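You operate a simulated robot arm through the tools that you are given. There is no shell and no other tool.

You run a simulated two-armed robot. Do the job below in one go: nothing can be reset, and whatever is moved stays where it is left.

Task
Add 11 to the blue-framed display's SET figure and restart the line.
Fine: black dial to OFF first; blue +10 key once, blue +1 key for the rest; then AUTO and the green START. Where these are worked on the way, their far stop is far enough and under half their travel is too little: black dial.
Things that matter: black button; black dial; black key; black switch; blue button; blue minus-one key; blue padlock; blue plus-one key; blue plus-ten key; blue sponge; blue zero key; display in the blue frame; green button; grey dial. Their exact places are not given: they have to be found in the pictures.

The check looks at the end state, three seconds after you hand in, the way a careful person would. Anything else that was tipped, shoved, dropped, spilled or broken makes it a failure.

Robot
Two 7-joint arms with two-finger grippers on one trunk, hanging from a carriage that runs on a gantry, over the field with the corners [-2499, 1180], [-2500, 0], [0, -3], [1, 1177] (x, y) and turns from -6.266 to 5.725 rad about z. Base frame: it is fixed where the carriage stands at the start and does not move with it; the origin is on the floor, on the carriage's upright axis, x ahead of it, y to its left, z up. Units: mm, rad, N and s.
The left shoulder is at the start at [0, 236, 1543], the right one opposite. With the tool pointing down near the work surface each hand reaches from about 100 to 560 mm from the robot's upright axis, wherever it stands, measured 20 degrees to its own side. Places, roughly: black button [600, -100, 900]; black dial [800, -300, 900]; black key [800, -500, 900]; black switch [1100, 100, 1000]; blue button [600, -200, 900]; blue minus-one key [800, 200, 900]; blue padlock [750, -1000, 750]; blue plus-one key [800, 300, 900]; blue plus-ten key [800, 200, 900]; blue zero key [800, 100, 900]; display in the blue frame [900, 200, 1100]; green button [600, 100, 900]; grey dial [600, -400, 900]; grey minus-one key [800, -100, 900]; grey plus-one key [800, 0, 900]; grey plus-ten key [800, 0, 900]. Payload 3.43 kg a hand.
The tool frame of a hand sits at the grasp point between the pads (the TCP): z along the fingers, y along the line on which they close. The tips reach 30 mm beyond it. The gripper opens to 104 mm; its body begins 57 mm behind the TCP.
Orientation is that of the tool frame in the base frame, as [roll, pitch, yaw] about the fixed x, y, z axes, in that order (R = Rz(yaw) Ry(pitch) Rx(roll)). With the fingers straight down and closing along the base's y, the tool's x points along the base's -x, its y along +y and its z along -z.

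Tools
- The arms move only by the tool apply_moves. It takes "left_commands", "right_commands" or both (then of equal length, played together; a hand with none holds still); each is a list of rows, each an object (a shift or turn left out is 0, a gripper value left out holds the last) with "translation": the shift along the base's x, y, z in mm, a list of three; "delta_rot": the turn, a rotation vector about the base's x, y, z in rad, a list of three; "fingers": the finger opening in mm, from 0 to 104. In form: [{"translation": [dx, dy, dz], "delta_rot": [rx, ry, rz], "fingers": fingers}, ...]. A call has 1 to 20 rows; each row is the pose to reach, as a shift and turn from the pose commanded when the call began. A row lasts 0.2 s, in which the tool goes at most 50 mm and 0.15 rad; a call with a longer step from one row to the next is refused whole, and so is a gripper value outside its range. Where a pose cannot be reached the arm comes as near as it can. A force on the tool above 40 N (or 10 N above the force at the start of the call, whichever is more), or a blocked arm, ends the call early, and 0.2 s more pass. The fingers move at their own pace (about 45 mm/s each) and stop on an object; they squeeze with about 37 N. The grip force told is the motor's: it shows also when the fingers shut on nothing. Time passes only in rows, and 0.2 s behind the last, so rows that repeat a pose let the fingers close. It gives the time, the measured TCP pose, the force on the tool (base axes), the opening and the grip force at its end, in the units of the frame above (readings bear some noise), with the torque about the TCP (base axes, N m) and any sound that the robot's microphone picked up.
- Cameras (640 x 400 px; columns grow to the right, rows downward): "scene" is now at [263.4, -4.3, 1661.9]; the picture's right is [-0.06, -1.00, 0.00], its down [-0.90, 0.05, -0.44] and it looks along [0.44, -0.03, -0.90] (base axes); focal length 282 px, centre (320, 200). "left" rides on the left gripper at [67, -18, -90] in its tool frame; the picture's right is [0.25, 0.97, 0.00], its down [-0.73, 0.19, -0.66] and it looks along [-0.64, 0.17, 0.75] (tool axes); focal length 218 px, centre (320, 200). "right" rides on the right gripper at [67, 18, -90] in its tool frame; the picture's right is [-0.25, 0.97, 0.00], its down [-0.73, -0.19, -0.66] and it looks along [-0.64, -0.17, 0.75] (tool axes); focal length 218 px, centre (320, 200).
- grab_frame(camera): a new picture of that camera. The clock stands still meanwhile.
- move_column(by): slides the trunk up (or, below 0, down) by that many mm; the arms and the scene camera ride with it, the base frame stays. It gives what a move gives, with no picture.
- steer(legs): drives the robot by 1 to 6 legs, each [ahead, left, turn to the left] in mm, mm and rad, along the robot's own axes; the way and the turn of a leg run together, so that a leg with both is an arc; at most 1500 mm and 3.142 rad a leg. The arms and the cameras ride along, it lands a little off, and it stops where it bumps. It keeps to its track: a leg is cut to what the track allows. It gives what a move gives.
- head_to(pan, tilt): turns the head with the scene camera to pan (to the left, within 1.501 rad either way) and tilt (down, from -0.506 to 1.204), counted from straight ahead of the robot. It gives what a move gives.
- measure_at(camera, pixels): for up to 12 pixels [column, row] of the newest picture of that camera ("zoom" is the newest enlarged one), the place [x, y, z] in the base frame of the surface seen there, good to about 2 mm. The clock stands still meanwhile.
- enlarge(camera, box): a new picture of the part [left, top, right, bottom] of that camera's present view, enlarged. The clock stands still meanwhile.
- finish_job(): hands the job in; it is judged then, once.

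Leave the grippers open and the arms clear of the work at the hand-in unless told otherwise.

The tools are called as name(argument=value, ...) on one line, values as JSON. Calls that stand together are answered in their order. apply_moves: Moves the arms, as the interface text tells. Its arguments: {"type":"object","properties":{"left_commands":{"type":"array","items":{"type":"object","properties":{"translation":{"type":"array","items":{"type":"number"}},"delta_rot":{"type":"array","items":{"type":"number"}},"fingers":{"type":"number"}}}},"right_commands":{"type":"array","items":{"type":"object","properties":{"translation":{"type":"array","items":{"type":"number"}},"delta_rot":{"type":"array","items":{"type":"number"}},"fingers":{"type":"number"}}}}},"required":[]} The other tools are called the same way: move_column (by) moves the trunk up or down; steer (legs) drives the base; head_to (pan, tilt) turns the head that bears the scene camera; grab_frame (camera) takes a picture; measure_at (camera, pixels) gives the place of the surface under pixels of a picture; enlarge (camera, box) takes an enlarged picture of a part of a camera's view; finish_job () hands the job in.

At the start:

```text
t: 0.0
left_tool_pos: [487.8, 252.9, 1199.5]
left_tcp_rot: [-3.14, -0.001, -3.141]
left_force: [0.4, 0.4, -0.5]
left_moment: [-0.03, -0.01, 0.0]
left_grip_width: 103.9
left_grasp_force: 0.1
right_tool_pos: [435.3, -191.0, 1188.9]
right_tcp_rot: [3.14, 0.0, 3.141]
right_force: [0.2, -0.3, -0.7]
right_moment: [0.01, 0.01, -0.01]
right_grip_width: 104.2
right_grasp_force: 0.1
trunk travel left (down, up): [-454.0, 186.0]
robot x, y, heading: [-1.2, -2.1, 0.001]
head pan, tilt (commanded): [-0.058, 1.114]
```

scene: 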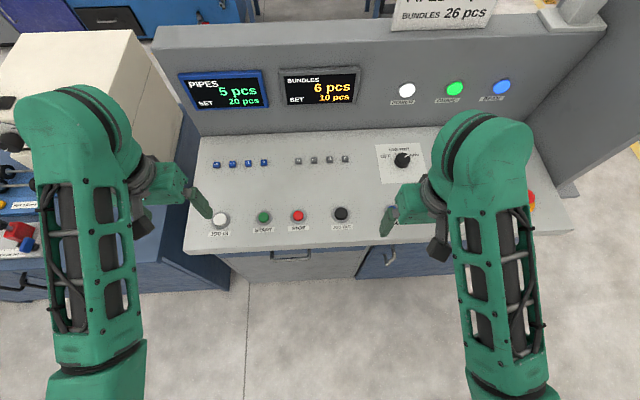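
right: 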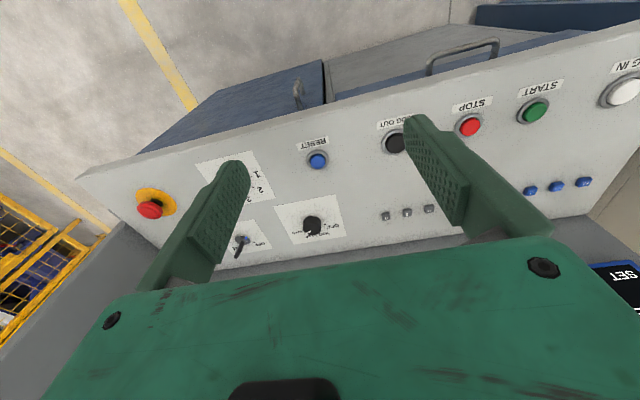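
left: 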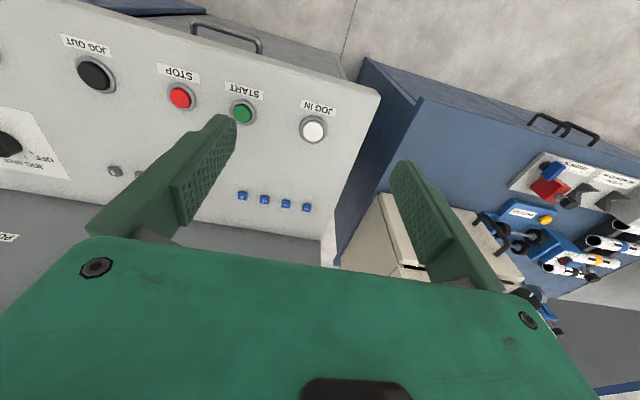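

I see the console with the blue-framed display reading PIPES 5 pcs, SET 20 pcs. I will enlarge the scene view around the displays, keys, and dial to read the labels.

enlarge(camera="scene", box=[160, 50, 380, 190])

enlarge(camera="right", box=[180, 120, 360, 270])

enlarge(camera="left", box=[200, 80, 360, 230])

```text
2.86 times, centred on (270, 120) of scene
```

zoom: 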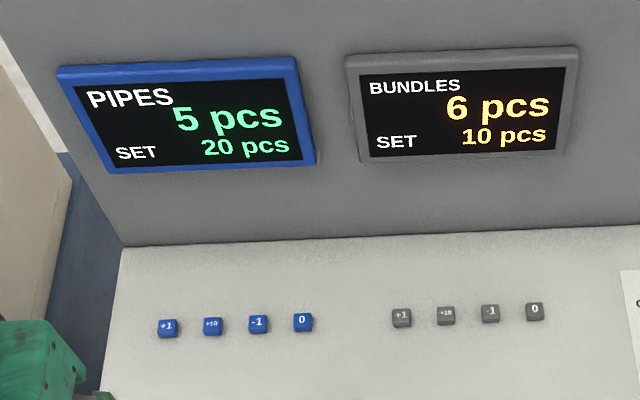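

```text
2.67 times, centred on (270, 195) of right
```

zoom: 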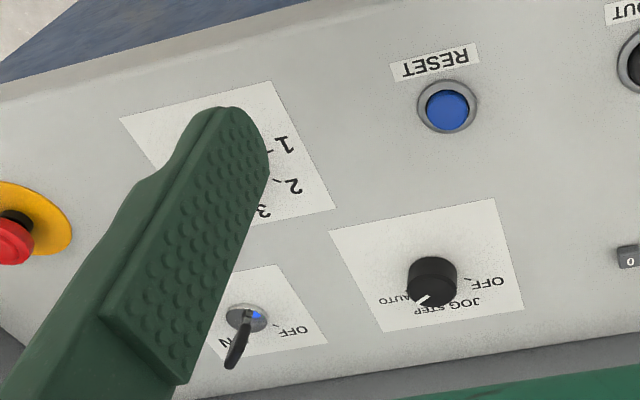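

```text
2.67 times, centred on (280, 155) of left
```

zoom: 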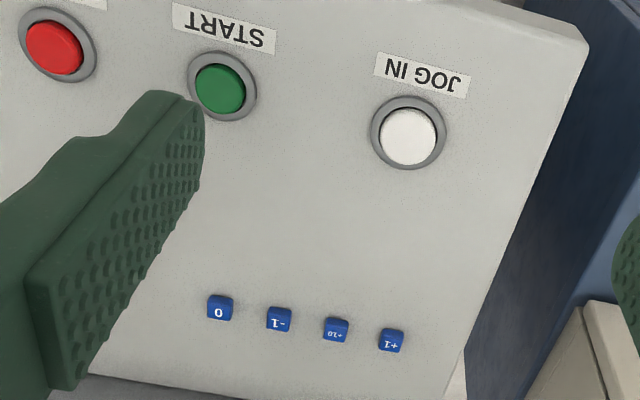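

The dial's white mark appears near AUTO. I will enlarge more on the dial, the key switch and the label area to read exactly.

enlarge(camera="scene", box=[365, 130, 440, 190])

enlarge(camera="right", box=[265, 190, 355, 250])

enlarge(camera="scene", box=[370, 0, 580, 120])

enlarge(camera="scene", box=[180, 190, 410, 280])

```text
6.67 times, centred on (402, 160) of scene
```

zoom: 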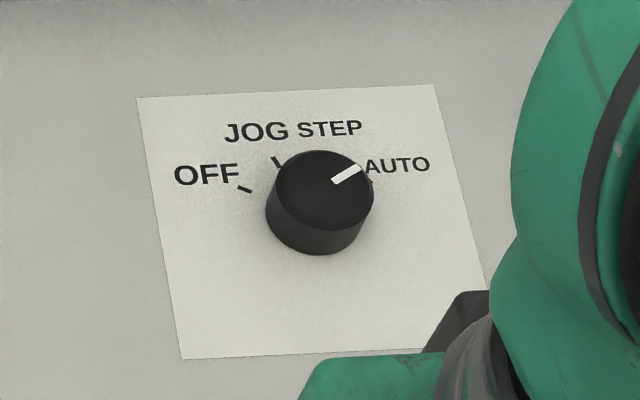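

```text
6.67 times, centred on (310, 220) of right
```

zoom: 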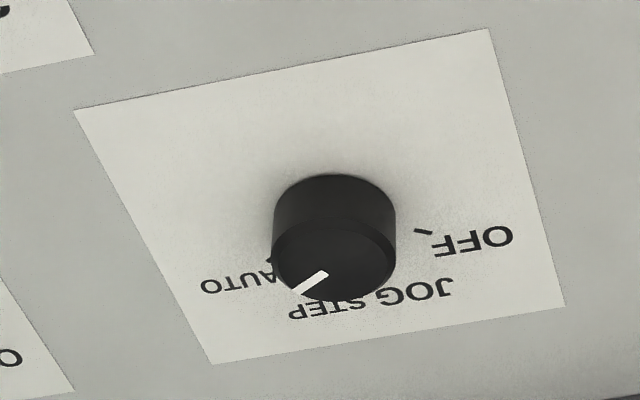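

```text
3.05 times, centred on (475, 60) of scene
```

zoom: 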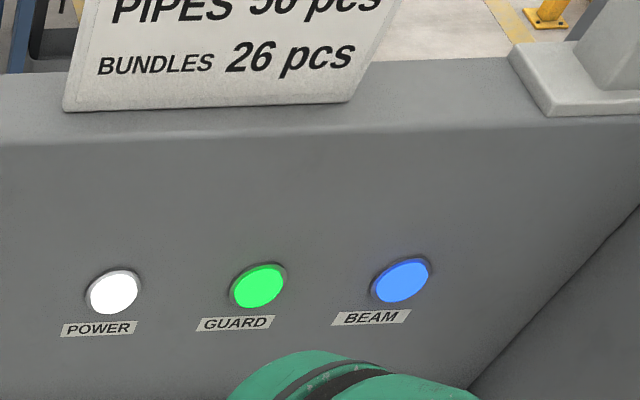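

```text
2.78 times, centred on (295, 235) of scene
```

zoom: 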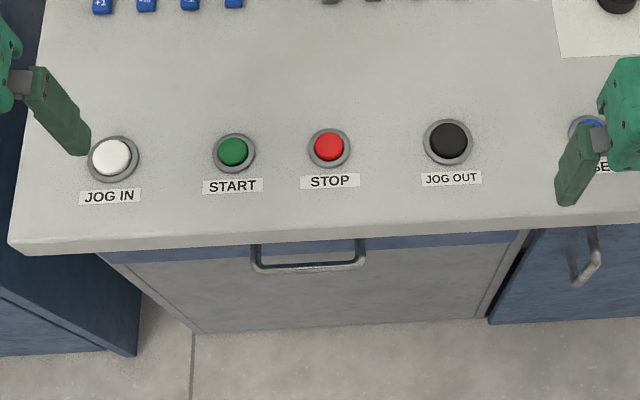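

The black dial has four marks (OFF, JOG, STEP, AUTO) and its white mark is on AUTO now. Goal is SET 20 → 31: +10 once, +1 once. I'll measure keys, dial, buttons and panel surface points in the scene picture.

measure_at(camera="scene", pixels=[[217, 165], [232, 164], [248, 163], [264, 162], [403, 160], [264, 217], [298, 215], [220, 150], [250, 190], [330, 190], [385, 180], [300, 240]])

enlarge(camera="scene", box=[205, 145, 275, 185])

```text
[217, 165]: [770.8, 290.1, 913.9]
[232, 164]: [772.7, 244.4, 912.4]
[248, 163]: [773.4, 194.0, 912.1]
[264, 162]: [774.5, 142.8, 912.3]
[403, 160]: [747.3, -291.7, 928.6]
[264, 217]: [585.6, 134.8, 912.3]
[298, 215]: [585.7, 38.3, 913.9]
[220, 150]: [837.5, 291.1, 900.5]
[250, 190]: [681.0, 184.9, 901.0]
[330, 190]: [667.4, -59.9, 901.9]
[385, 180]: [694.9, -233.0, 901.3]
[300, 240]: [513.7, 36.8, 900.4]
```

```text
9.14 times, centred on (240, 165) of scene
```

zoom: 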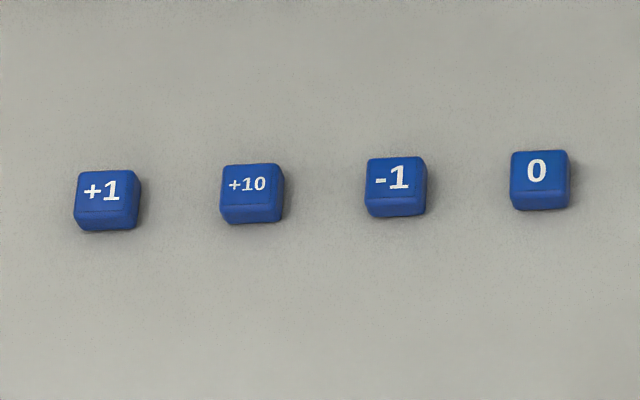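

Keys are about 20 mm wide, standing 12 mm above a level panel at z≈900. Measuring the key-top corners in the zoom: +1 at (105,190), +10 at (248,186).

measure_at(camera="zoom", pixels=[[105, 190], [82, 178], [132, 178], [80, 208], [132, 206], [248, 184], [226, 172], [275, 170], [226, 200], [275, 198], [393, 180], [537, 172]])

enlarge(camera="scene", box=[365, 130, 440, 190])

```text
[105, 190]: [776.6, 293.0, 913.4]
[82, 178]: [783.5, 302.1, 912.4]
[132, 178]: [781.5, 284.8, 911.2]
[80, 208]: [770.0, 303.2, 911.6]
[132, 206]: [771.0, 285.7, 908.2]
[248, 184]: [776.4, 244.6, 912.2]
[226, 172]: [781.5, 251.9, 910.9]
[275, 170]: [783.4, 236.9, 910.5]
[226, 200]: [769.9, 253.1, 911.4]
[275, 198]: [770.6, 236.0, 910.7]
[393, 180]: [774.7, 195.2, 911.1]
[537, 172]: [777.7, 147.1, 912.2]
```

```text
6.67 times, centred on (402, 160) of scene
```

zoom: 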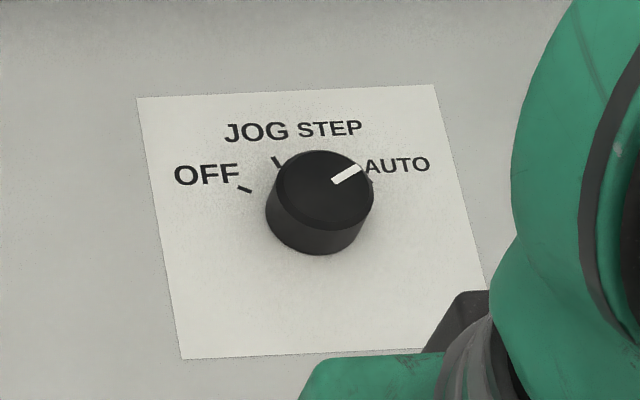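

Now measure the dial's top rim, its white mark ends (333,182)-(360,168), and ticks for OFF (245,189) and JOG (276,161), AUTO tick (370,180).

measure_at(camera="zoom", pixels=[[322, 190], [275, 190], [372, 190], [320, 155], [315, 225], [335, 181], [358, 169], [240, 187], [250, 191], [275, 159], [280, 167], [371, 181]])

measure_at(camera="zoom", pixels=[[138, 99], [434, 85], [182, 358], [480, 290], [318, 254], [268, 215], [373, 205], [300, 250], [335, 250], [318, 262]])

```text
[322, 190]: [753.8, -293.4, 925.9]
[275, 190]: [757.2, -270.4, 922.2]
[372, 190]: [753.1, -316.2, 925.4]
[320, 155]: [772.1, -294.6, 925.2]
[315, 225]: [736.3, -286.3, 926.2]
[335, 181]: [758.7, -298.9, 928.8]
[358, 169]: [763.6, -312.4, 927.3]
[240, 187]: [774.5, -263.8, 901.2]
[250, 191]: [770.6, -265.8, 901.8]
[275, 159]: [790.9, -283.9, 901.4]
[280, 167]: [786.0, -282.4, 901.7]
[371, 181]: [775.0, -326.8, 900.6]
```

```text
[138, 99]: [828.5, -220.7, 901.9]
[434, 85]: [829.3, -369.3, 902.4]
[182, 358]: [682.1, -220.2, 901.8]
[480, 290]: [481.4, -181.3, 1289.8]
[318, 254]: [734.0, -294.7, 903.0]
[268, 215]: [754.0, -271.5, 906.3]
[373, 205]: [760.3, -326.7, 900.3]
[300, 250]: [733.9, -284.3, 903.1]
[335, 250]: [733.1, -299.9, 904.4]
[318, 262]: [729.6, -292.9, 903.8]
```

The dial is centred near (755, -295), top at z≈927, about 47 mm wide; marks sit at about +60° (OFF), +20°, -20°, -60° (AUTO). The work is beyond the 560 mm reach, so I test whether the carriage may go ahead: a small 60 mm leg (arms at z≈1190, clear of everything).

steer(legs=[[60, 0, 0]])

```text
t: 1.0
left_tool_pos: [487.6, 253.2, 1198.1]
left_tcp_rot: [3.141, 0.0, 3.142]
left_force: [0.1, -0.4, -0.2]
left_moment: [0.01, -0.04, 0.05]
left_grip_width: 104.1
left_grasp_force: 0.0
right_tool_pos: [436.5, -191.9, 1187.5]
right_tcp_rot: [-3.141, 0.0, 3.141]
right_force: [-0.3, 0.7, 0.3]
right_moment: [0.0, 0.0, -0.01]
right_grip_width: 103.6
right_grasp_force: 0.1
trunk travel left (down, up): [-454.0, 186.0]
robot x, y, heading: [0.0, 0.8, 0.003]
head pan, tilt (commanded): [-0.058, 1.114]
cut short: leg 1
```

The track's front edge stops the carriage at x=0, so I must reach by turning the robot so that a shoulder comes nearer. First I look around for obstacles: measure the surroundings in the scene picture and look left and right.

measure_at(camera="scene", pixels=[[160, 45], [100, 60], [150, 30], [60, 40], [180, 150], [480, 15], [560, 20], [590, 150], [630, 190], [600, 60], [220, 90], [540, 200]])

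head_to(pan=0.9, tilt=0.9)

grab_frame(camera="scene")

```text
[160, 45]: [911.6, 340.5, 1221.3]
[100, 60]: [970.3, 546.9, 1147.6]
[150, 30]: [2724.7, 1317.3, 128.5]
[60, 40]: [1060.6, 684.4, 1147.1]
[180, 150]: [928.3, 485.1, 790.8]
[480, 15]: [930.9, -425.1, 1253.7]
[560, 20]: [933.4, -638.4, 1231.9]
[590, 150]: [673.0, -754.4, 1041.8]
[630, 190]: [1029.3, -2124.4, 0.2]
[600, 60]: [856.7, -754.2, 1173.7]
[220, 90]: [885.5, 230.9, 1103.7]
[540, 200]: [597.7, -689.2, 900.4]
```

```text
t: 2.2
left_tool_pos: [487.3, 253.8, 1200.2]
left_tcp_rot: [-3.14, -0.002, 3.141]
left_force: [-0.2, 0.1, 0.4]
left_moment: [-0.01, -0.02, -0.01]
left_grip_width: 104.0
left_grasp_force: 0.0
right_tool_pos: [436.0, -190.9, 1188.6]
right_tcp_rot: [3.141, 0.001, -3.14]
right_force: [0.8, -0.5, 0.4]
right_moment: [-0.01, -0.02, -0.02]
right_grip_width: 103.7
right_grasp_force: 0.0
trunk travel left (down, up): [-454.0, 186.0]
robot x, y, heading: [2.8, 0.5, 0.0]
head pan, tilt (commanded): [0.901, 0.901]
```

```text
taken
```

scene: 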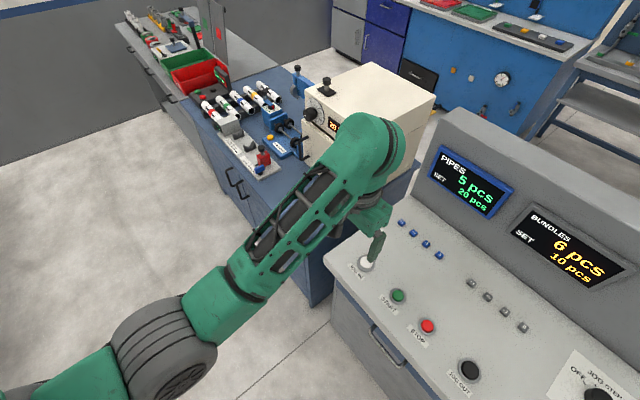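

To the left is a bench with an apparatus (top z≈1147, from about x 900 on) and tools; I'll keep clear. Now look right.

head_to(pan=-0.9, tilt=0.9)

grab_frame(camera="scene")

```text
t: 4.0
left_tool_pos: [487.5, 254.6, 1198.7]
left_tcp_rot: [3.141, -0.001, -3.141]
left_force: [0.2, -0.6, 0.2]
left_moment: [-0.03, -0.02, 0.02]
left_grip_width: 103.9
left_grasp_force: 0.0
right_tool_pos: [436.9, -190.4, 1188.7]
right_tcp_rot: [3.142, -0.001, 3.141]
right_force: [0.3, -0.6, -0.5]
right_moment: [-0.02, 0.0, -0.02]
right_grip_width: 104.2
right_grasp_force: 0.1
trunk travel left (down, up): [-454.0, 186.0]
robot x, y, heading: [-0.1, 2.2, -0.0]
head pan, tilt (commanded): [-0.901, 0.901]
```

```text
taken
```

scene: 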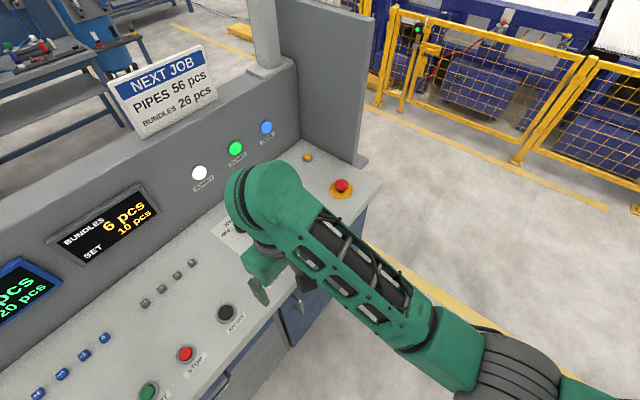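

The sign "NEXT JOB" concerns another job, not this one. Now I test the left arm's true reach: go forward in free air at z≈1200 → slowly to x≈770 at y≈254 (back wall begins near x≈880).

apply_moves(left_commands=[{"translation": [40, 0, -20]}, {"translation": [80, 0, -40]}, {"translation": [120, 0, -60]}, {"translation": [160, 0, -80]}, {"translation": [200, 0, -100]}, {"translation": [240, 0, -110]}, {"translation": [280, 0, -120]}, {"translation": [280, 0, -120]}])

```text
t: 5.8
left_tool_pos: [693.9, 251.1, 1096.6]
left_tcp_rot: [-3.141, 0.002, -3.139]
left_force: [-0.3, 0.4, 0.6]
left_moment: [-0.01, 0.02, -0.01]
left_grip_width: 104.0
left_grasp_force: 0.2
left hand out of reach, approached as far as the arm can: row 6, 7, 8
right_tool_pos: [436.5, -189.7, 1189.3]
right_tcp_rot: [3.141, -0.001, -3.141]
right_force: [0.2, -0.1, 0.2]
right_moment: [-0.01, 0.03, 0.0]
right_grip_width: 104.1
right_grasp_force: 0.1
trunk travel left (down, up): [-454.0, 186.0]
robot x, y, heading: [-0.3, -1.2, -0.0]
head pan, tilt (commanded): [-0.901, 0.901]
```

The left arm reached x≈694 with the tool straight down at z≈1097. So with the trunk lowered and the robot turned, the rest is in reach. I bring the left hand back and up, and also raise the right hand a bit before lowering the trunk.

apply_moves(left_commands=[{"translation": [-40, 0, 20]}, {"translation": [-80, 0, 40]}, {"translation": [-120, 0, 60]}, {"translation": [-160, 0, 80]}, {"translation": [-200, 0, 100]}, {"translation": [-240, 0, 120]}, {"translation": [-280, 0, 150]}])

```text
t: 7.4
left_tool_pos: [684.4, 253.9, 1144.0]
left_tcp_rot: [-3.14, -0.001, -3.141]
left_force: [-0.3, -0.2, -0.4]
left_moment: [-0.04, 0.0, 0.01]
left_grip_width: 104.1
left_grasp_force: 0.1
left hand out of reach, approached as far as the arm can: row 1, 2, 3, 4, 5, 6, 7
right_tool_pos: [436.8, -190.5, 1187.9]
right_tcp_rot: [3.141, 0.001, 3.141]
right_force: [-0.1, -0.3, -0.4]
right_moment: [-0.03, 0.04, 0.02]
right_grip_width: 104.0
right_grasp_force: 0.1
trunk travel left (down, up): [-454.0, 186.0]
robot x, y, heading: [5.3, -2.9, 0.006]
head pan, tilt (commanded): [-0.901, 0.901]
```

The arm lags near its stretched-out limit. I try a plain pull straight back.

apply_moves(left_commands=[{"translation": [-30, 0, 0]}, {"translation": [-60, 0, 0]}, {"translation": [-90, 0, 0]}, {"translation": [-120, 0, 0]}])

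```text
t: 8.4
left_tool_pos: [683.6, 257.2, 1136.3]
left_tcp_rot: [3.141, -0.002, 3.141]
left_force: [-1.0, 0.8, -0.3]
left_moment: [-0.02, -0.01, -0.01]
left_grip_width: 104.1
left_grasp_force: 0.0
left hand out of reach, approached as far as the arm can: row 1, 2, 3, 4
right_tool_pos: [436.1, -190.7, 1189.0]
right_tcp_rot: [3.141, -0.001, 3.141]
right_force: [0.9, 0.0, -0.3]
right_moment: [0.02, 0.0, 0.0]
right_grip_width: 103.7
right_grasp_force: 0.1
trunk travel left (down, up): [-454.0, 186.0]
robot x, y, heading: [-1.6, -0.1, -0.002]
head pan, tilt (commanded): [-0.901, 0.901]
```

The arm seems stuck near a straight-elbow pose. I look at the arm with the head turned left.

head_to(pan=0.4, tilt=0.8)

grab_frame(camera="scene")

```text
t: 9.9
left_tool_pos: [682.6, 257.4, 1135.4]
left_tcp_rot: [-3.14, -0.002, 3.141]
left_force: [0.3, -0.3, -0.8]
left_moment: [0.01, -0.02, 0.0]
left_grip_width: 104.0
left_grasp_force: 0.1
right_tool_pos: [436.9, -189.7, 1188.1]
right_tcp_rot: [-3.14, -0.001, 3.14]
right_force: [-1.7, -0.3, -0.6]
right_moment: [0.0, 0.02, 0.01]
right_grip_width: 104.1
right_grasp_force: 0.0
trunk travel left (down, up): [-454.0, 186.0]
robot x, y, heading: [2.7, -3.9, -0.003]
head pan, tilt (commanded): [0.4, 0.799]
```

```text
taken
```

scene: 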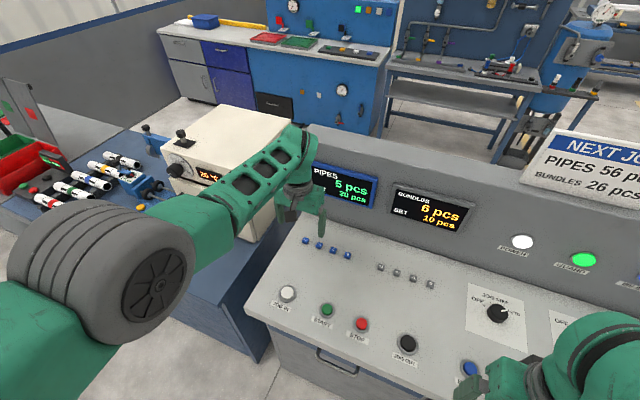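

I test what the controller regards as the commanded pose with repeat rows of zero shift.

apply_moves(left_commands=[{"translation": [0, 0, 0]}, {"translation": [0, 0, 0]}, {"translation": [0, 0, 0]}])

```text
t: 10.7
left_tool_pos: [683.1, 256.0, 1135.8]
left_tcp_rot: [-3.141, -0.001, 3.141]
left_force: [0.2, -0.5, 0.0]
left_moment: [-0.03, -0.03, 0.02]
left_grip_width: 104.0
left_grasp_force: 0.0
right_tool_pos: [437.0, -190.8, 1187.5]
right_tcp_rot: [-3.141, 0.0, 3.141]
right_force: [0.3, -0.3, -0.2]
right_moment: [0.0, 0.01, -0.04]
right_grip_width: 103.9
right_grasp_force: 0.1
trunk travel left (down, up): [-454.0, 186.0]
robot x, y, heading: [1.3, -0.1, 0.001]
head pan, tilt (commanded): [0.4, 0.799]
```

Commanded pose equals the present pose. I try other directions to unlock it: upward with a slight backward shift in small steps.

apply_moves(left_commands=[{"translation": [-5, 0, 10]}, {"translation": [-10, 0, 20]}, {"translation": [-15, 0, 30]}, {"translation": [-20, 0, 40]}])

```text
t: 11.7
left_tool_pos: [688.1, 256.7, 1174.5]
left_tcp_rot: [-3.14, 0.001, -3.141]
left_force: [0.5, -0.2, 0.7]
left_moment: [0.02, 0.02, 0.02]
left_grip_width: 104.1
left_grasp_force: 0.1
left hand out of reach, approached as far as the arm can: row 1, 2, 3, 4
right_tool_pos: [437.2, -189.1, 1188.3]
right_tcp_rot: [-3.141, -0.001, 3.141]
right_force: [-0.4, 0.4, -0.4]
right_moment: [0.03, -0.02, -0.01]
right_grip_width: 104.0
right_grasp_force: 0.1
trunk travel left (down, up): [-454.0, 186.0]
robot x, y, heading: [-2.4, 0.7, -0.001]
head pan, tilt (commanded): [0.4, 0.799]
```

Up works, but back is stuck (stretched elbow). I try a sideways-and-back path (toward y lower), in free air at z≈1175.

apply_moves(left_commands=[{"translation": [-10, -20, 0]}, {"translation": [-20, -40, 0]}, {"translation": [-40, -60, 0]}, {"translation": [-60, -80, 0]}, {"translation": [-80, -100, 0]}, {"translation": [-100, -120, 0]}, {"translation": [-120, -140, 0]}, {"translation": [-140, -160, 0]}])

```text
t: 13.5
left_tool_pos: [679.3, 126.7, 1167.8]
left_tcp_rot: [3.141, -0.003, 3.14]
left_force: [-0.8, -0.1, 0.1]
left_moment: [-0.03, 0.0, 0.0]
left_grip_width: 104.1
left_grasp_force: 0.1
left hand out of reach, approached as far as the arm can: row 1, 2, 3, 4, 5, 6, 7, 8
right_tool_pos: [436.6, -190.1, 1187.3]
right_tcp_rot: [3.141, -0.001, -3.14]
right_force: [-0.7, 0.9, 0.0]
right_moment: [-0.03, 0.03, 0.02]
right_grip_width: 104.0
right_grasp_force: 0.1
trunk travel left (down, up): [-454.0, 186.0]
robot x, y, heading: [0.1, -0.5, -0.003]
head pan, tilt (commanded): [0.4, 0.799]
```

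Still on the stretched sphere. I'll locate the elbow in a new picture to learn which way it is bent.

head_to(pan=0.6, tilt=0.7)

grab_frame(camera="scene")

```text
t: 14.2
left_tool_pos: [678.9, 126.8, 1167.5]
left_tcp_rot: [-3.142, 0.0, 3.14]
left_force: [0.4, 0.3, 0.4]
left_moment: [0.04, -0.01, 0.04]
left_grip_width: 104.1
left_grasp_force: 0.1
right_tool_pos: [437.3, -190.3, 1188.1]
right_tcp_rot: [3.141, 0.001, -3.142]
right_force: [0.2, 0.1, 0.3]
right_moment: [-0.05, 0.0, 0.0]
right_grip_width: 104.0
right_grasp_force: 0.0
trunk travel left (down, up): [-454.0, 186.0]
robot x, y, heading: [-0.7, -2.1, -0.002]
head pan, tilt (commanded): [0.6, 0.7]
```

```text
taken
```

scene: 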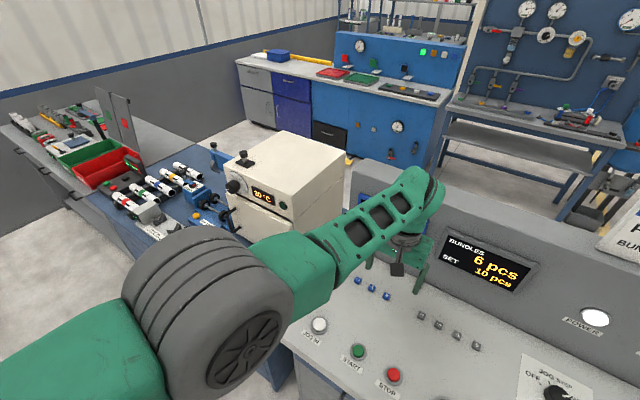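

measure_at(camera="scene", pixels=[[245, 345], [200, 260], [150, 280], [250, 260], [310, 255], [330, 240], [400, 190], [430, 185], [430, 215], [80, 340], [140, 370], [405, 240]])

```text
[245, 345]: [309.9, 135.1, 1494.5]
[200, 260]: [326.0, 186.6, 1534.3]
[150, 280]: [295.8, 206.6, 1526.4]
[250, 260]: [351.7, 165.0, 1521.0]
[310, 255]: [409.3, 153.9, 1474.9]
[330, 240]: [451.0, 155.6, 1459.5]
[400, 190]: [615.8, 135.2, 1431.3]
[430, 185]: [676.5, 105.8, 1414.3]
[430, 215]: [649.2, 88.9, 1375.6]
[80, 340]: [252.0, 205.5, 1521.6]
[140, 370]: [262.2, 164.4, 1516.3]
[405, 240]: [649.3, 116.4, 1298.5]
```

The elbow (≈[315,180,1490]) now lies slightly above the shoulder–wrist line, i.e. bent the wrong way to its stop. I extend the hand outward while moving it upward so the elbow passes back through straight, then pull back.

apply_moves(left_commands=[{"translation": [10, -2, 25]}, {"translation": [20, -3, 50]}, {"translation": [28, -5, 80]}, {"translation": [32, -5, 110]}, {"translation": [34, -5, 140]}, {"translation": [32, -5, 170]}])

grab_frame(camera="scene")

```text
t: 15.6
left_tool_pos: [687.3, 117.4, 1331.0]
left_tcp_rot: [-3.141, -0.001, -3.14]
left_force: [-0.1, 0.2, -1.4]
left_moment: [0.02, 0.0, -0.01]
left_grip_width: 103.7
left_grasp_force: 0.0
left hand out of reach, approached as far as the arm can: row 3, 4, 5, 6
right_tool_pos: [436.6, -190.5, 1188.1]
right_tcp_rot: [-3.141, 0.002, -3.142]
right_force: [-0.1, 0.8, -0.5]
right_moment: [0.04, -0.02, -0.02]
right_grip_width: 103.9
right_grasp_force: 0.0
trunk travel left (down, up): [-454.0, 186.0]
robot x, y, heading: [-0.3, 1.5, 0.0]
head pan, tilt (commanded): [0.6, 0.7]
```

```text
taken
```

scene: 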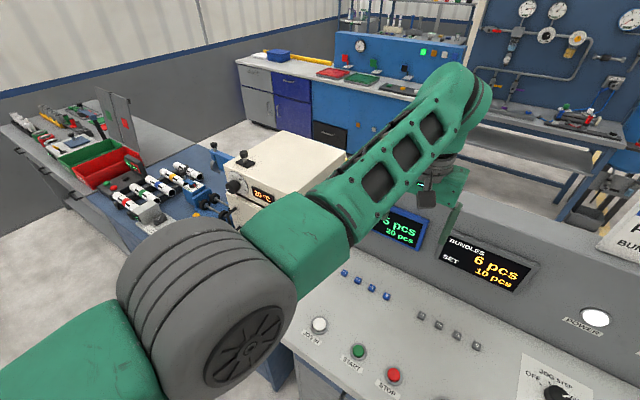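

Hand is now at z=1331. Now pull straight back in small steps and see whether it follows.

apply_moves(left_commands=[{"translation": [-5, 1, 15]}, {"translation": [-20, 4, 25]}, {"translation": [-40, 8, 30]}, {"translation": [-70, 12, 30]}, {"translation": [-100, 16, 30]}])

```text
t: 17.0
left_tool_pos: [654.0, 122.1, 1352.1]
left_tcp_rot: [3.126, -0.068, -3.133]
left_force: [-0.5, -0.2, 0.5]
left_moment: [0.0, -0.03, 0.03]
left_grip_width: 104.1
left_grasp_force: 0.1
left hand out of reach, approached as far as the arm can: row 3, 4, 5
right_tool_pos: [437.2, -189.9, 1189.1]
right_tcp_rot: [3.141, 0.0, -3.142]
right_force: [0.6, 0.2, 0.0]
right_moment: [-0.02, -0.02, 0.0]
right_grip_width: 103.7
right_grasp_force: 0.1
trunk travel left (down, up): [-454.0, 186.0]
robot x, y, heading: [-0.5, 0.5, -0.002]
head pan, tilt (commanded): [0.6, 0.7]
stopped in row 5 (left hand): the arm was blocked; the commanded pose is now the measured one
```

The arm moved to x=654, then was reported blocked. I take a look before going on.

grab_frame(camera="scene")

grab_frame(camera="right")

grab_frame(camera="left")

```text
taken
```

scene: 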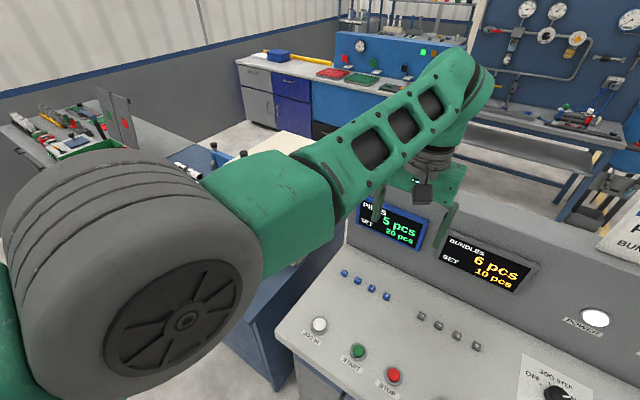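

```text
taken
```

right: 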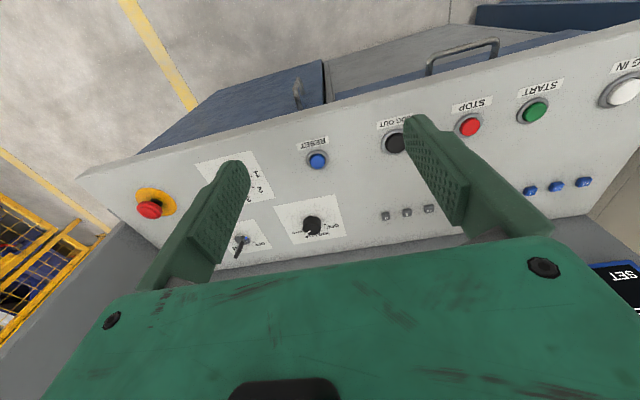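

```text
taken
```

left: 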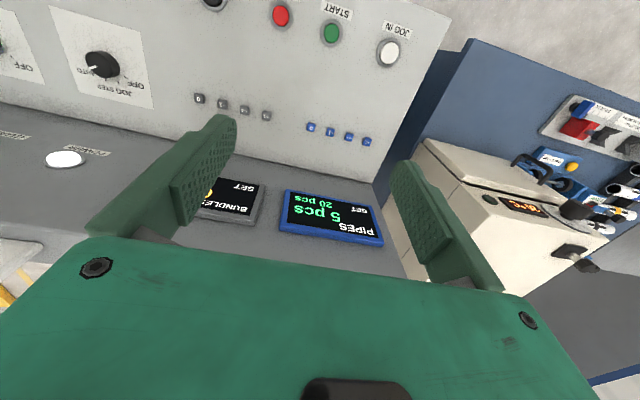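

The elbow has swung nearer the head camera. I measure elbow points before any move.

measure_at(camera="scene", pixels=[[185, 322], [110, 200], [60, 250], [200, 220], [290, 190], [340, 180], [430, 110], [480, 90], [20, 360], [20, 240]])

```text
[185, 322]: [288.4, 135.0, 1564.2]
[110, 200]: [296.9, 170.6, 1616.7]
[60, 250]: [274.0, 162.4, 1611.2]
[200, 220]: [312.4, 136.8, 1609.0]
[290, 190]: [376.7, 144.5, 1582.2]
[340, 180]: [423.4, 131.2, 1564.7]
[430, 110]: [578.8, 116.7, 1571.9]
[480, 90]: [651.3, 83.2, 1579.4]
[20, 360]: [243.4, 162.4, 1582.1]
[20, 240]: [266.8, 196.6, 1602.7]
```

Elbow is now ≈[290,165,1565], bent upward. The commanded pose is reset to the measured one; I try gentle pull-back steps along the arm line from here.

apply_moves(left_commands=[{"translation": [-6, 1, 0]}, {"translation": [-12, 2, 0]}, {"translation": [-18, 3, 0]}, {"translation": [-24, 4, 0]}])

```text
t: 18.0
left_tool_pos: [653.6, 123.8, 1347.7]
left_tcp_rot: [3.129, -0.076, -3.131]
left_force: [-0.8, 0.4, -0.8]
left_moment: [-0.01, -0.03, 0.01]
left_grip_width: 104.0
left_grasp_force: 0.1
left hand out of reach, approached as far as the arm can: row 1, 2, 3, 4
right_tool_pos: [436.8, -190.2, 1188.6]
right_tcp_rot: [3.14, -0.002, 3.142]
right_force: [0.1, 0.5, 0.0]
right_moment: [0.0, 0.06, 0.0]
right_grip_width: 103.9
right_grasp_force: 0.0
trunk travel left (down, up): [-454.0, 186.0]
robot x, y, heading: [-1.0, -0.6, -0.005]
head pan, tilt (commanded): [0.6, 0.7]
```

The elbow is at its stop on the wrong side. Plan: extend fully to straight, then tilt the tool forward (which rotates the elbow the right way) while gradually pulling back. First extend outward in free air at z≈1350.

apply_moves(left_commands=[{"translation": [15, -3, 0]}, {"translation": [30, -6, 0]}, {"translation": [45, -9, 0]}, {"translation": [60, -12, 0]}, {"translation": [70, -14, 0]}])

```text
t: 19.2
left_tool_pos: [669.6, 119.9, 1352.6]
left_tcp_rot: [3.129, -0.066, -3.131]
left_force: [-1.0, -0.3, 0.1]
left_moment: [-0.01, -0.01, 0.01]
left_grip_width: 104.2
left_grasp_force: 0.1
left hand out of reach, approached as far as the arm can: row 2, 3, 4, 5
right_tool_pos: [436.4, -189.8, 1188.3]
right_tcp_rot: [-3.141, 0.0, -3.141]
right_force: [0.2, -0.4, 0.4]
right_moment: [0.0, 0.0, 0.02]
right_grip_width: 104.0
right_grasp_force: 0.1
trunk travel left (down, up): [-454.0, 186.0]
robot x, y, heading: [-1.3, -1.8, 0.005]
head pan, tilt (commanded): [0.6, 0.7]
```

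The arm is straight now. Next: tilt the tool forward about the wrist with slowly growing pull-back (all above z≈1350, over the console back wall top of 1221, so clear).

apply_moves(left_commands=[{"translation": [25.4, -4.4, 0], "delta_rot": [-0.02, -0.118, 0]}, {"translation": [50.1, -8.7, 2.8], "delta_rot": [-0.041, -0.236, 0]}, {"translation": [73.4, -12.7, 8.7], "delta_rot": [-0.061, -0.355, 0]}, {"translation": [94.3, -16.3, 17.7], "delta_rot": [-0.082, -0.473, 0]}, {"translation": [111.9, -19.3, 29.5], "delta_rot": [-0.102, -0.591, 0]}, {"translation": [125.1, -21.6, 43.9], "delta_rot": [-0.122, -0.709, 0]}, {"translation": [132.5, -22.9, 60.8], "delta_rot": [-0.143, -0.827, 0]}, {"translation": [134.7, -23.3, 79.8], "delta_rot": [-0.163, -0.946, 0]}])

grab_frame(camera="scene")

```text
t: 21.0
left_tool_pos: [801.2, 96.5, 1431.5]
left_tcp_rot: [-2.924, 0.871, -3.03]
left_force: [0.1, -0.1, 0.3]
left_moment: [0.01, 0.01, -0.02]
left_grip_width: 104.1
left_grasp_force: 0.0
right_tool_pos: [436.3, -190.0, 1187.8]
right_tcp_rot: [-3.141, 0.001, 3.141]
right_force: [-0.5, 0.1, -0.4]
right_moment: [0.01, -0.03, 0.03]
right_grip_width: 104.1
right_grasp_force: 0.1
trunk travel left (down, up): [-454.0, 186.0]
robot x, y, heading: [1.9, 2.1, 0.001]
head pan, tilt (commanded): [0.6, 0.7]
```

```text
taken
```

scene: 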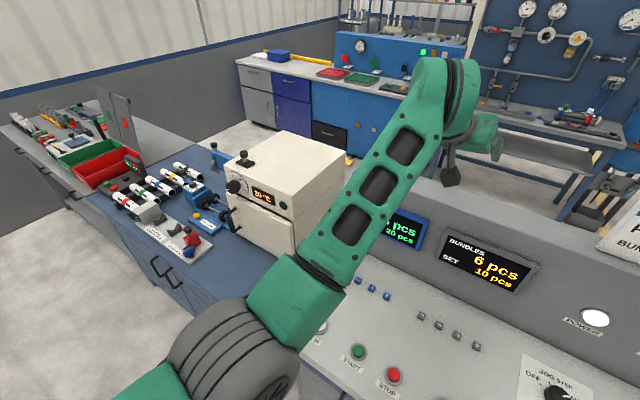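

That worked: elbow is now on the right (lower) side, no out-of-reach rows. Now I bring the left hand back to its starting pose, tool vertical again.

apply_moves(left_commands=[{"translation": [-35, 8, -10], "delta_rot": [0, 0, 0]}, {"translation": [-70, 20, -25], "delta_rot": [0.014, 0.08, 0]}, {"translation": [-105, 35, -40], "delta_rot": [0.027, 0.16, 0]}, {"translation": [-135, 50, -60], "delta_rot": [0.041, 0.24, 0]}, {"translation": [-160, 65, -80], "delta_rot": [0.054, 0.32, 0]}, {"translation": [-185, 80, -100], "delta_rot": [0.068, 0.4, 0]}, {"translation": [-210, 95, -120], "delta_rot": [0.082, 0.48, 0]}, {"translation": [-235, 110, -140], "delta_rot": [0.099, 0.57, 0]}, {"translation": [-260, 125, -160], "delta_rot": [0.114, 0.66, 0]}, {"translation": [-280, 140, -180], "delta_rot": [0.13, 0.75, 0]}, {"translation": [-300, 150, -205], "delta_rot": [0.145, 0.84, 0]}, {"translation": [-315, 156, -220], "delta_rot": [0.163, 0.946, 0]}])

grab_frame(camera="scene")

```text
t: 23.6
left_tool_pos: [487.3, 251.7, 1212.5]
left_tcp_rot: [3.128, -0.07, -3.132]
left_force: [-1.0, -0.2, -0.3]
left_moment: [0.01, 0.01, -0.01]
left_grip_width: 103.8
left_grasp_force: 0.1
right_tool_pos: [436.3, -190.1, 1187.8]
right_tcp_rot: [-3.14, -0.001, -3.14]
right_force: [-0.8, 0.9, -0.6]
right_moment: [-0.03, -0.03, -0.02]
right_grip_width: 104.0
right_grasp_force: 0.0
trunk travel left (down, up): [-454.0, 186.0]
robot x, y, heading: [-2.5, 0.3, -0.001]
head pan, tilt (commanded): [0.6, 0.7]
```

```text
taken
```

scene: 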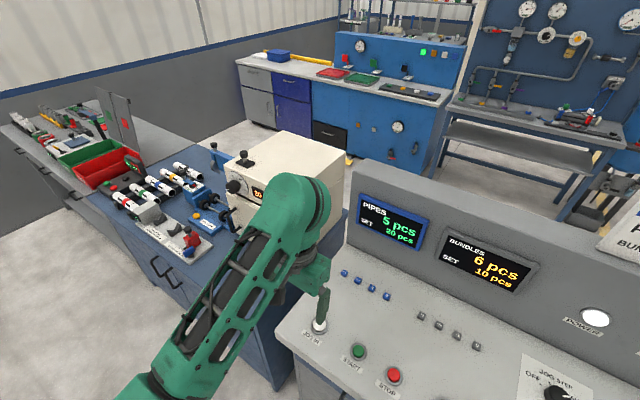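

Left arm recovered. Before turning I check the left bench's extent in this picture: pixels on the bench's front edge and its tools.

measure_at(camera="scene", pixels=[[190, 262], [150, 235], [260, 280], [70, 215], [110, 245], [20, 180], [210, 215], [240, 160], [265, 220], [290, 310], [110, 180], [120, 120]])

apply_moves(left_commands=[{"translation": [-15, 0, 10], "delta_rot": [-0.007, -0.035, -0.005]}, {"translation": [-30, 0, 20], "delta_rot": [-0.0136, -0.07, -0.0096]}, {"translation": [-60, 0, 30], "delta_rot": [-0.0136, -0.07, -0.0096]}])

```text
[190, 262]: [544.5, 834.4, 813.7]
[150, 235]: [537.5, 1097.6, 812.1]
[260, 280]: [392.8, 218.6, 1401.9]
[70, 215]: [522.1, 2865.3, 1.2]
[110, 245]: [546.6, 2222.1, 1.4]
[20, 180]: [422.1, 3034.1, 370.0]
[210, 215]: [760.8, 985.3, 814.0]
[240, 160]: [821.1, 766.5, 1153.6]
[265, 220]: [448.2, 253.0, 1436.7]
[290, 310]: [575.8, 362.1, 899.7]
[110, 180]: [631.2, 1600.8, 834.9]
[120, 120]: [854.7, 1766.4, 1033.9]
```

```text
t: 24.4
left_tool_pos: [452.4, 250.1, 1209.5]
left_tcp_rot: [3.142, 0.003, -3.141]
left_force: [0.9, -0.9, 0.2]
left_moment: [-0.01, 0.02, 0.02]
left_grip_width: 104.1
left_grasp_force: 0.1
left hand out of reach, approached as far as the arm can: row 1, 2, 3
right_tool_pos: [436.9, -190.7, 1187.4]
right_tcp_rot: [-3.141, 0.0, -3.142]
right_force: [0.1, -0.2, 0.3]
right_moment: [-0.02, 0.03, -0.01]
right_grip_width: 104.0
right_grasp_force: 0.0
trunk travel left (down, up): [-454.0, 186.0]
robot x, y, heading: [-2.1, -1.3, -0.002]
head pan, tilt (commanded): [0.6, 0.7]
```

Bench front is at x≈545+, tools from y≈830, apparatus from x≈820: clear of the hands' sweep. I now turn the robot 0.7 rad to the left so that the right shoulder comes forward toward the dial.

steer(legs=[[0, 0, 0.7]])

head_to(pan=-1.0, tilt=0.9)

grab_frame(camera="scene")

```text
t: 26.7
left_tool_pos: [188.2, 480.8, 1207.8]
left_tcp_rot: [-3.141, 0.002, -2.449]
left_force: [-1.0, 0.2, 0.4]
left_moment: [-0.02, -0.01, 0.03]
left_grip_width: 103.9
left_grasp_force: 0.1
right_tool_pos: [457.8, 132.5, 1188.2]
right_tcp_rot: [-3.142, -0.001, -2.449]
right_force: [0.2, 0.9, 0.6]
right_moment: [-0.01, -0.01, 0.0]
right_grip_width: 104.0
right_grasp_force: 0.1
trunk travel left (down, up): [-454.0, 186.0]
robot x, y, heading: [-1.3, -0.3, 0.696]
head pan, tilt (commanded): [0.6, 0.7]
```

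```text
t: 28.3
left_tool_pos: [188.5, 480.8, 1208.4]
left_tcp_rot: [-3.141, 0.002, -2.449]
left_force: [-0.8, -0.2, 0.1]
left_moment: [0.01, -0.02, 0.02]
left_grip_width: 103.9
left_grasp_force: 0.1
right_tool_pos: [456.9, 132.7, 1189.0]
right_tcp_rot: [-3.141, 0.0, -2.449]
right_force: [0.5, -0.5, 0.5]
right_moment: [0.02, 0.0, -0.01]
right_grip_width: 103.9
right_grasp_force: 0.1
trunk travel left (down, up): [-454.0, 186.0]
robot x, y, heading: [-2.2, -0.7, 0.695]
head pan, tilt (commanded): [-1.0, 0.901]
```

```text
taken
```

scene: 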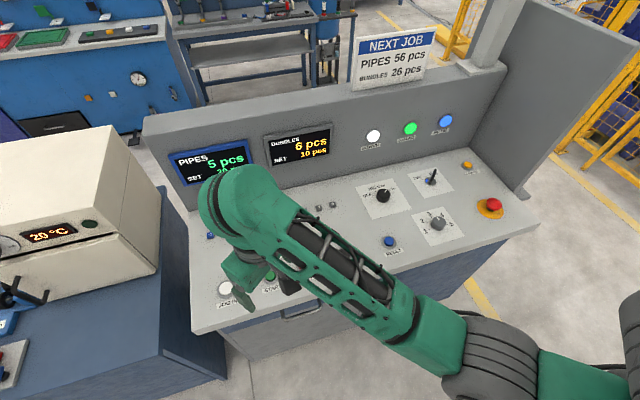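

Clear view: dial at (384,195), key switch at (432,176), grey dial (437,225), E-stop (490,207). I lower the trunk by 150 mm (right hand then at z≈1038, tips ≈1008, above the panel at 900).

move_column(by=-150)

```text
t: 30.1
left_tool_pos: [188.4, 480.8, 1058.1]
left_tcp_rot: [-3.141, 0.003, -2.449]
left_force: [-0.5, 0.1, -0.6]
left_moment: [-0.03, -0.03, 0.01]
left_grip_width: 104.0
left_grasp_force: 0.2
right_tool_pos: [456.4, 133.9, 1037.4]
right_tcp_rot: [-3.141, 0.0, -2.448]
right_force: [-1.1, -0.2, 0.7]
right_moment: [-0.01, 0.0, 0.0]
right_grip_width: 104.0
right_grasp_force: 0.1
trunk travel left (down, up): [-304.0, 336.0]
robot x, y, heading: [-3.0, 0.5, 0.693]
head pan, tilt (commanded): [-1.0, 0.901]
```

Now I move the right hand in 16 small steps from (456,134,1037) to above the dial (755,-295,≈1087), turning the tool by -1.99 rad about z on the way so the later +120° turn is centred in the wrist's range.

apply_moves(right_commands=[{"translation": [18.7, -26.8, 0], "delta_rot": [0, 0, -0.1244]}, {"translation": [37.4, -53.6, 0], "delta_rot": [0, 0, -0.2488]}, {"translation": [56.1, -80.4, 0], "delta_rot": [0, 0, -0.3732]}, {"translation": [74.8, -107.2, 0], "delta_rot": [0, 0, -0.4976]}, {"translation": [93.5, -134, 0], "delta_rot": [0, 0, -0.622]}, {"translation": [112.2, -160.8, 0], "delta_rot": [0, 0, -0.7464]}, {"translation": [130.9, -187.6, 0], "delta_rot": [0, 0, -0.8708]}, {"translation": [149.6, -214.4, 0], "delta_rot": [0, 0, -0.9952]}, {"translation": [168.3, -241.2, 6], "delta_rot": [0, 0, -1.1196]}, {"translation": [187, -268, 12], "delta_rot": [0, 0, -1.244]}, {"translation": [205.7, -294.8, 18], "delta_rot": [0, 0, -1.3684]}, {"translation": [224.4, -321.6, 24], "delta_rot": [0, 0, -1.4928]}])

grab_frame(camera="scene")

```text
t: 32.7
left_tool_pos: [189.1, 480.4, 1057.5]
left_tcp_rot: [-3.14, 0.004, -2.449]
left_force: [0.3, -0.9, 0.3]
left_moment: [-0.01, -0.01, 0.02]
left_grip_width: 104.0
left_grasp_force: 0.0
right_tool_pos: [683.7, -190.2, 1060.5]
right_tcp_rot: [-3.141, 0.002, 2.341]
right_force: [0.0, 0.6, -0.1]
right_moment: [0.01, -0.02, 0.0]
right_grip_width: 104.1
right_grasp_force: 0.1
trunk travel left (down, up): [-304.0, 336.0]
robot x, y, heading: [0.4, 0.2, 0.694]
head pan, tilt (commanded): [-1.0, 0.901]
```

```text
taken
```

scene: 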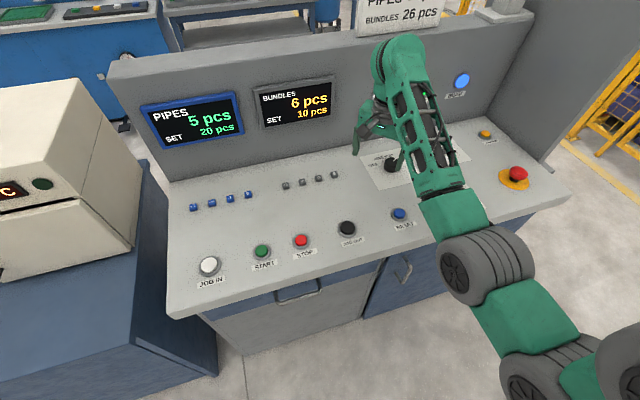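

On course. Continue the last part to above the dial.

apply_moves(right_commands=[{"translation": [14.3, -21, 6], "delta_rot": [0, 0, -0.1]}, {"translation": [28.6, -42, 12], "delta_rot": [0, 0, -0.2]}, {"translation": [42.9, -63, 18], "delta_rot": [0, 0, -0.3]}, {"translation": [57.2, -84, 24], "delta_rot": [0, 0, -0.4]}, {"translation": [71.3, -104.8, 30], "delta_rot": [0, 0, -0.5]}, {"translation": [71.3, -104.8, 30], "delta_rot": [0, 0, -0.5]}])

grab_frame(camera="right")

```text
t: 34.1
left_tool_pos: [187.7, 481.5, 1057.8]
left_tcp_rot: [-3.141, 0.003, -2.449]
left_force: [-0.2, 0.3, -0.8]
left_moment: [0.02, 0.02, -0.01]
left_grip_width: 104.1
left_grasp_force: 0.0
right_tool_pos: [752.3, -295.1, 1091.4]
right_tcp_rot: [-3.141, 0.0, 1.841]
right_force: [-0.2, -0.2, 0.3]
right_moment: [0.03, -0.02, 0.01]
right_grip_width: 103.9
right_grasp_force: 0.1
trunk travel left (down, up): [-304.0, 336.0]
robot x, y, heading: [-0.8, -0.6, 0.697]
head pan, tilt (commanded): [-1.0, 0.901]
```

```text
taken
```

right: 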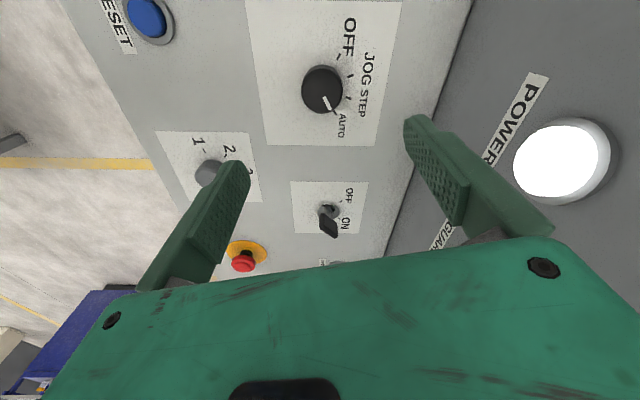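

The wrist camera sees the dial at (325,90), mark toward AUTO. I enlarge to measure its centre again.

enlarge(camera="right", box=[250, 0, 410, 150])

```text
2.67 times, centred on (330, 75) of right
```

zoom: 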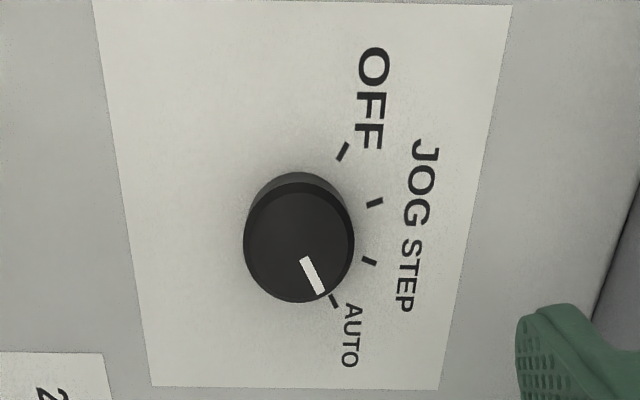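

measure_at(camera="zoom", pixels=[[298, 240], [250, 240], [346, 240], [298, 192], [298, 294], [268, 205], [330, 205], [265, 280], [345, 152], [375, 203], [369, 261], [334, 301]])

```text
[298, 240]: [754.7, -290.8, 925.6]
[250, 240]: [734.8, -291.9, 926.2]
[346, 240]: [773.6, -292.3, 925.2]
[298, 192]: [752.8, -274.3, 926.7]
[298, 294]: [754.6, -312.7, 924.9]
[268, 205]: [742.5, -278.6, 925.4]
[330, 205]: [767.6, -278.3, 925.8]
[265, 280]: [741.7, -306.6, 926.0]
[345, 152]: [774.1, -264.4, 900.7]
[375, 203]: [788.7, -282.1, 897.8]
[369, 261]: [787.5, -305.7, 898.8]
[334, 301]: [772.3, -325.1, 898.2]
```

Dial centre ≈ (754.3, -294.3), top z≈926. I lower the trunk another 100 mm (right tips to ≈961, above the dial top 926).

move_column(by=-100)

```text
t: 35.4
left_tool_pos: [188.6, 481.5, 958.9]
left_tcp_rot: [-3.141, 0.002, -2.451]
left_force: [-0.8, -0.2, 0.1]
left_moment: [0.0, 0.03, -0.03]
left_grip_width: 104.3
left_grasp_force: 0.1
right_tool_pos: [753.2, -294.6, 991.5]
right_tcp_rot: [3.141, 0.0, 1.841]
right_force: [0.1, 0.1, 0.5]
right_moment: [-0.01, 0.0, 0.02]
right_grip_width: 104.2
right_grasp_force: 0.1
trunk travel left (down, up): [-204.0, 436.0]
robot x, y, heading: [1.5, -0.9, 0.692]
head pan, tilt (commanded): [-1.0, 0.901]
```

Descend 55 mm around the dial (fingers open 104 mm, dial 47 mm), with 1 mm centring correction.

apply_moves(right_commands=[{"translation": [1, 0.3, -15], "fingers": 104}, {"translation": [1, 0.3, -30], "fingers": 104}, {"translation": [1, 0.3, -45], "fingers": 104}, {"translation": [1, 0.3, -55], "fingers": 104}, {"translation": [1, 0.3, -55], "fingers": 104}])

grab_frame(camera="right")

```text
t: 36.6
left_tool_pos: [186.0, 481.8, 958.8]
left_tcp_rot: [-3.141, 0.002, -2.447]
left_force: [-0.2, 0.6, -0.1]
left_moment: [-0.03, 0.06, 0.02]
left_grip_width: 103.9
left_grasp_force: 0.1
right_tool_pos: [753.8, -295.9, 939.9]
right_tcp_rot: [3.134, 0.003, 1.841]
right_force: [-16.7, 5.8, 26.8]
right_moment: [-0.08, 2.18, -0.47]
right_grip_width: 104.1
right_grasp_force: 0.0
trunk travel left (down, up): [-204.0, 436.0]
robot x, y, heading: [-3.4, -1.8, 0.694]
head pan, tilt (commanded): [-1.0, 0.901]
```

```text
taken
```

right: 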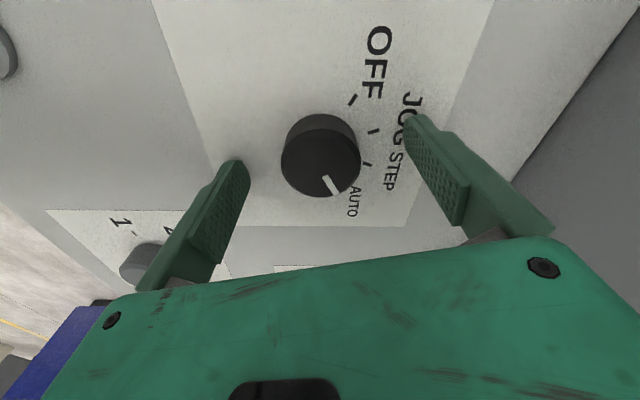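

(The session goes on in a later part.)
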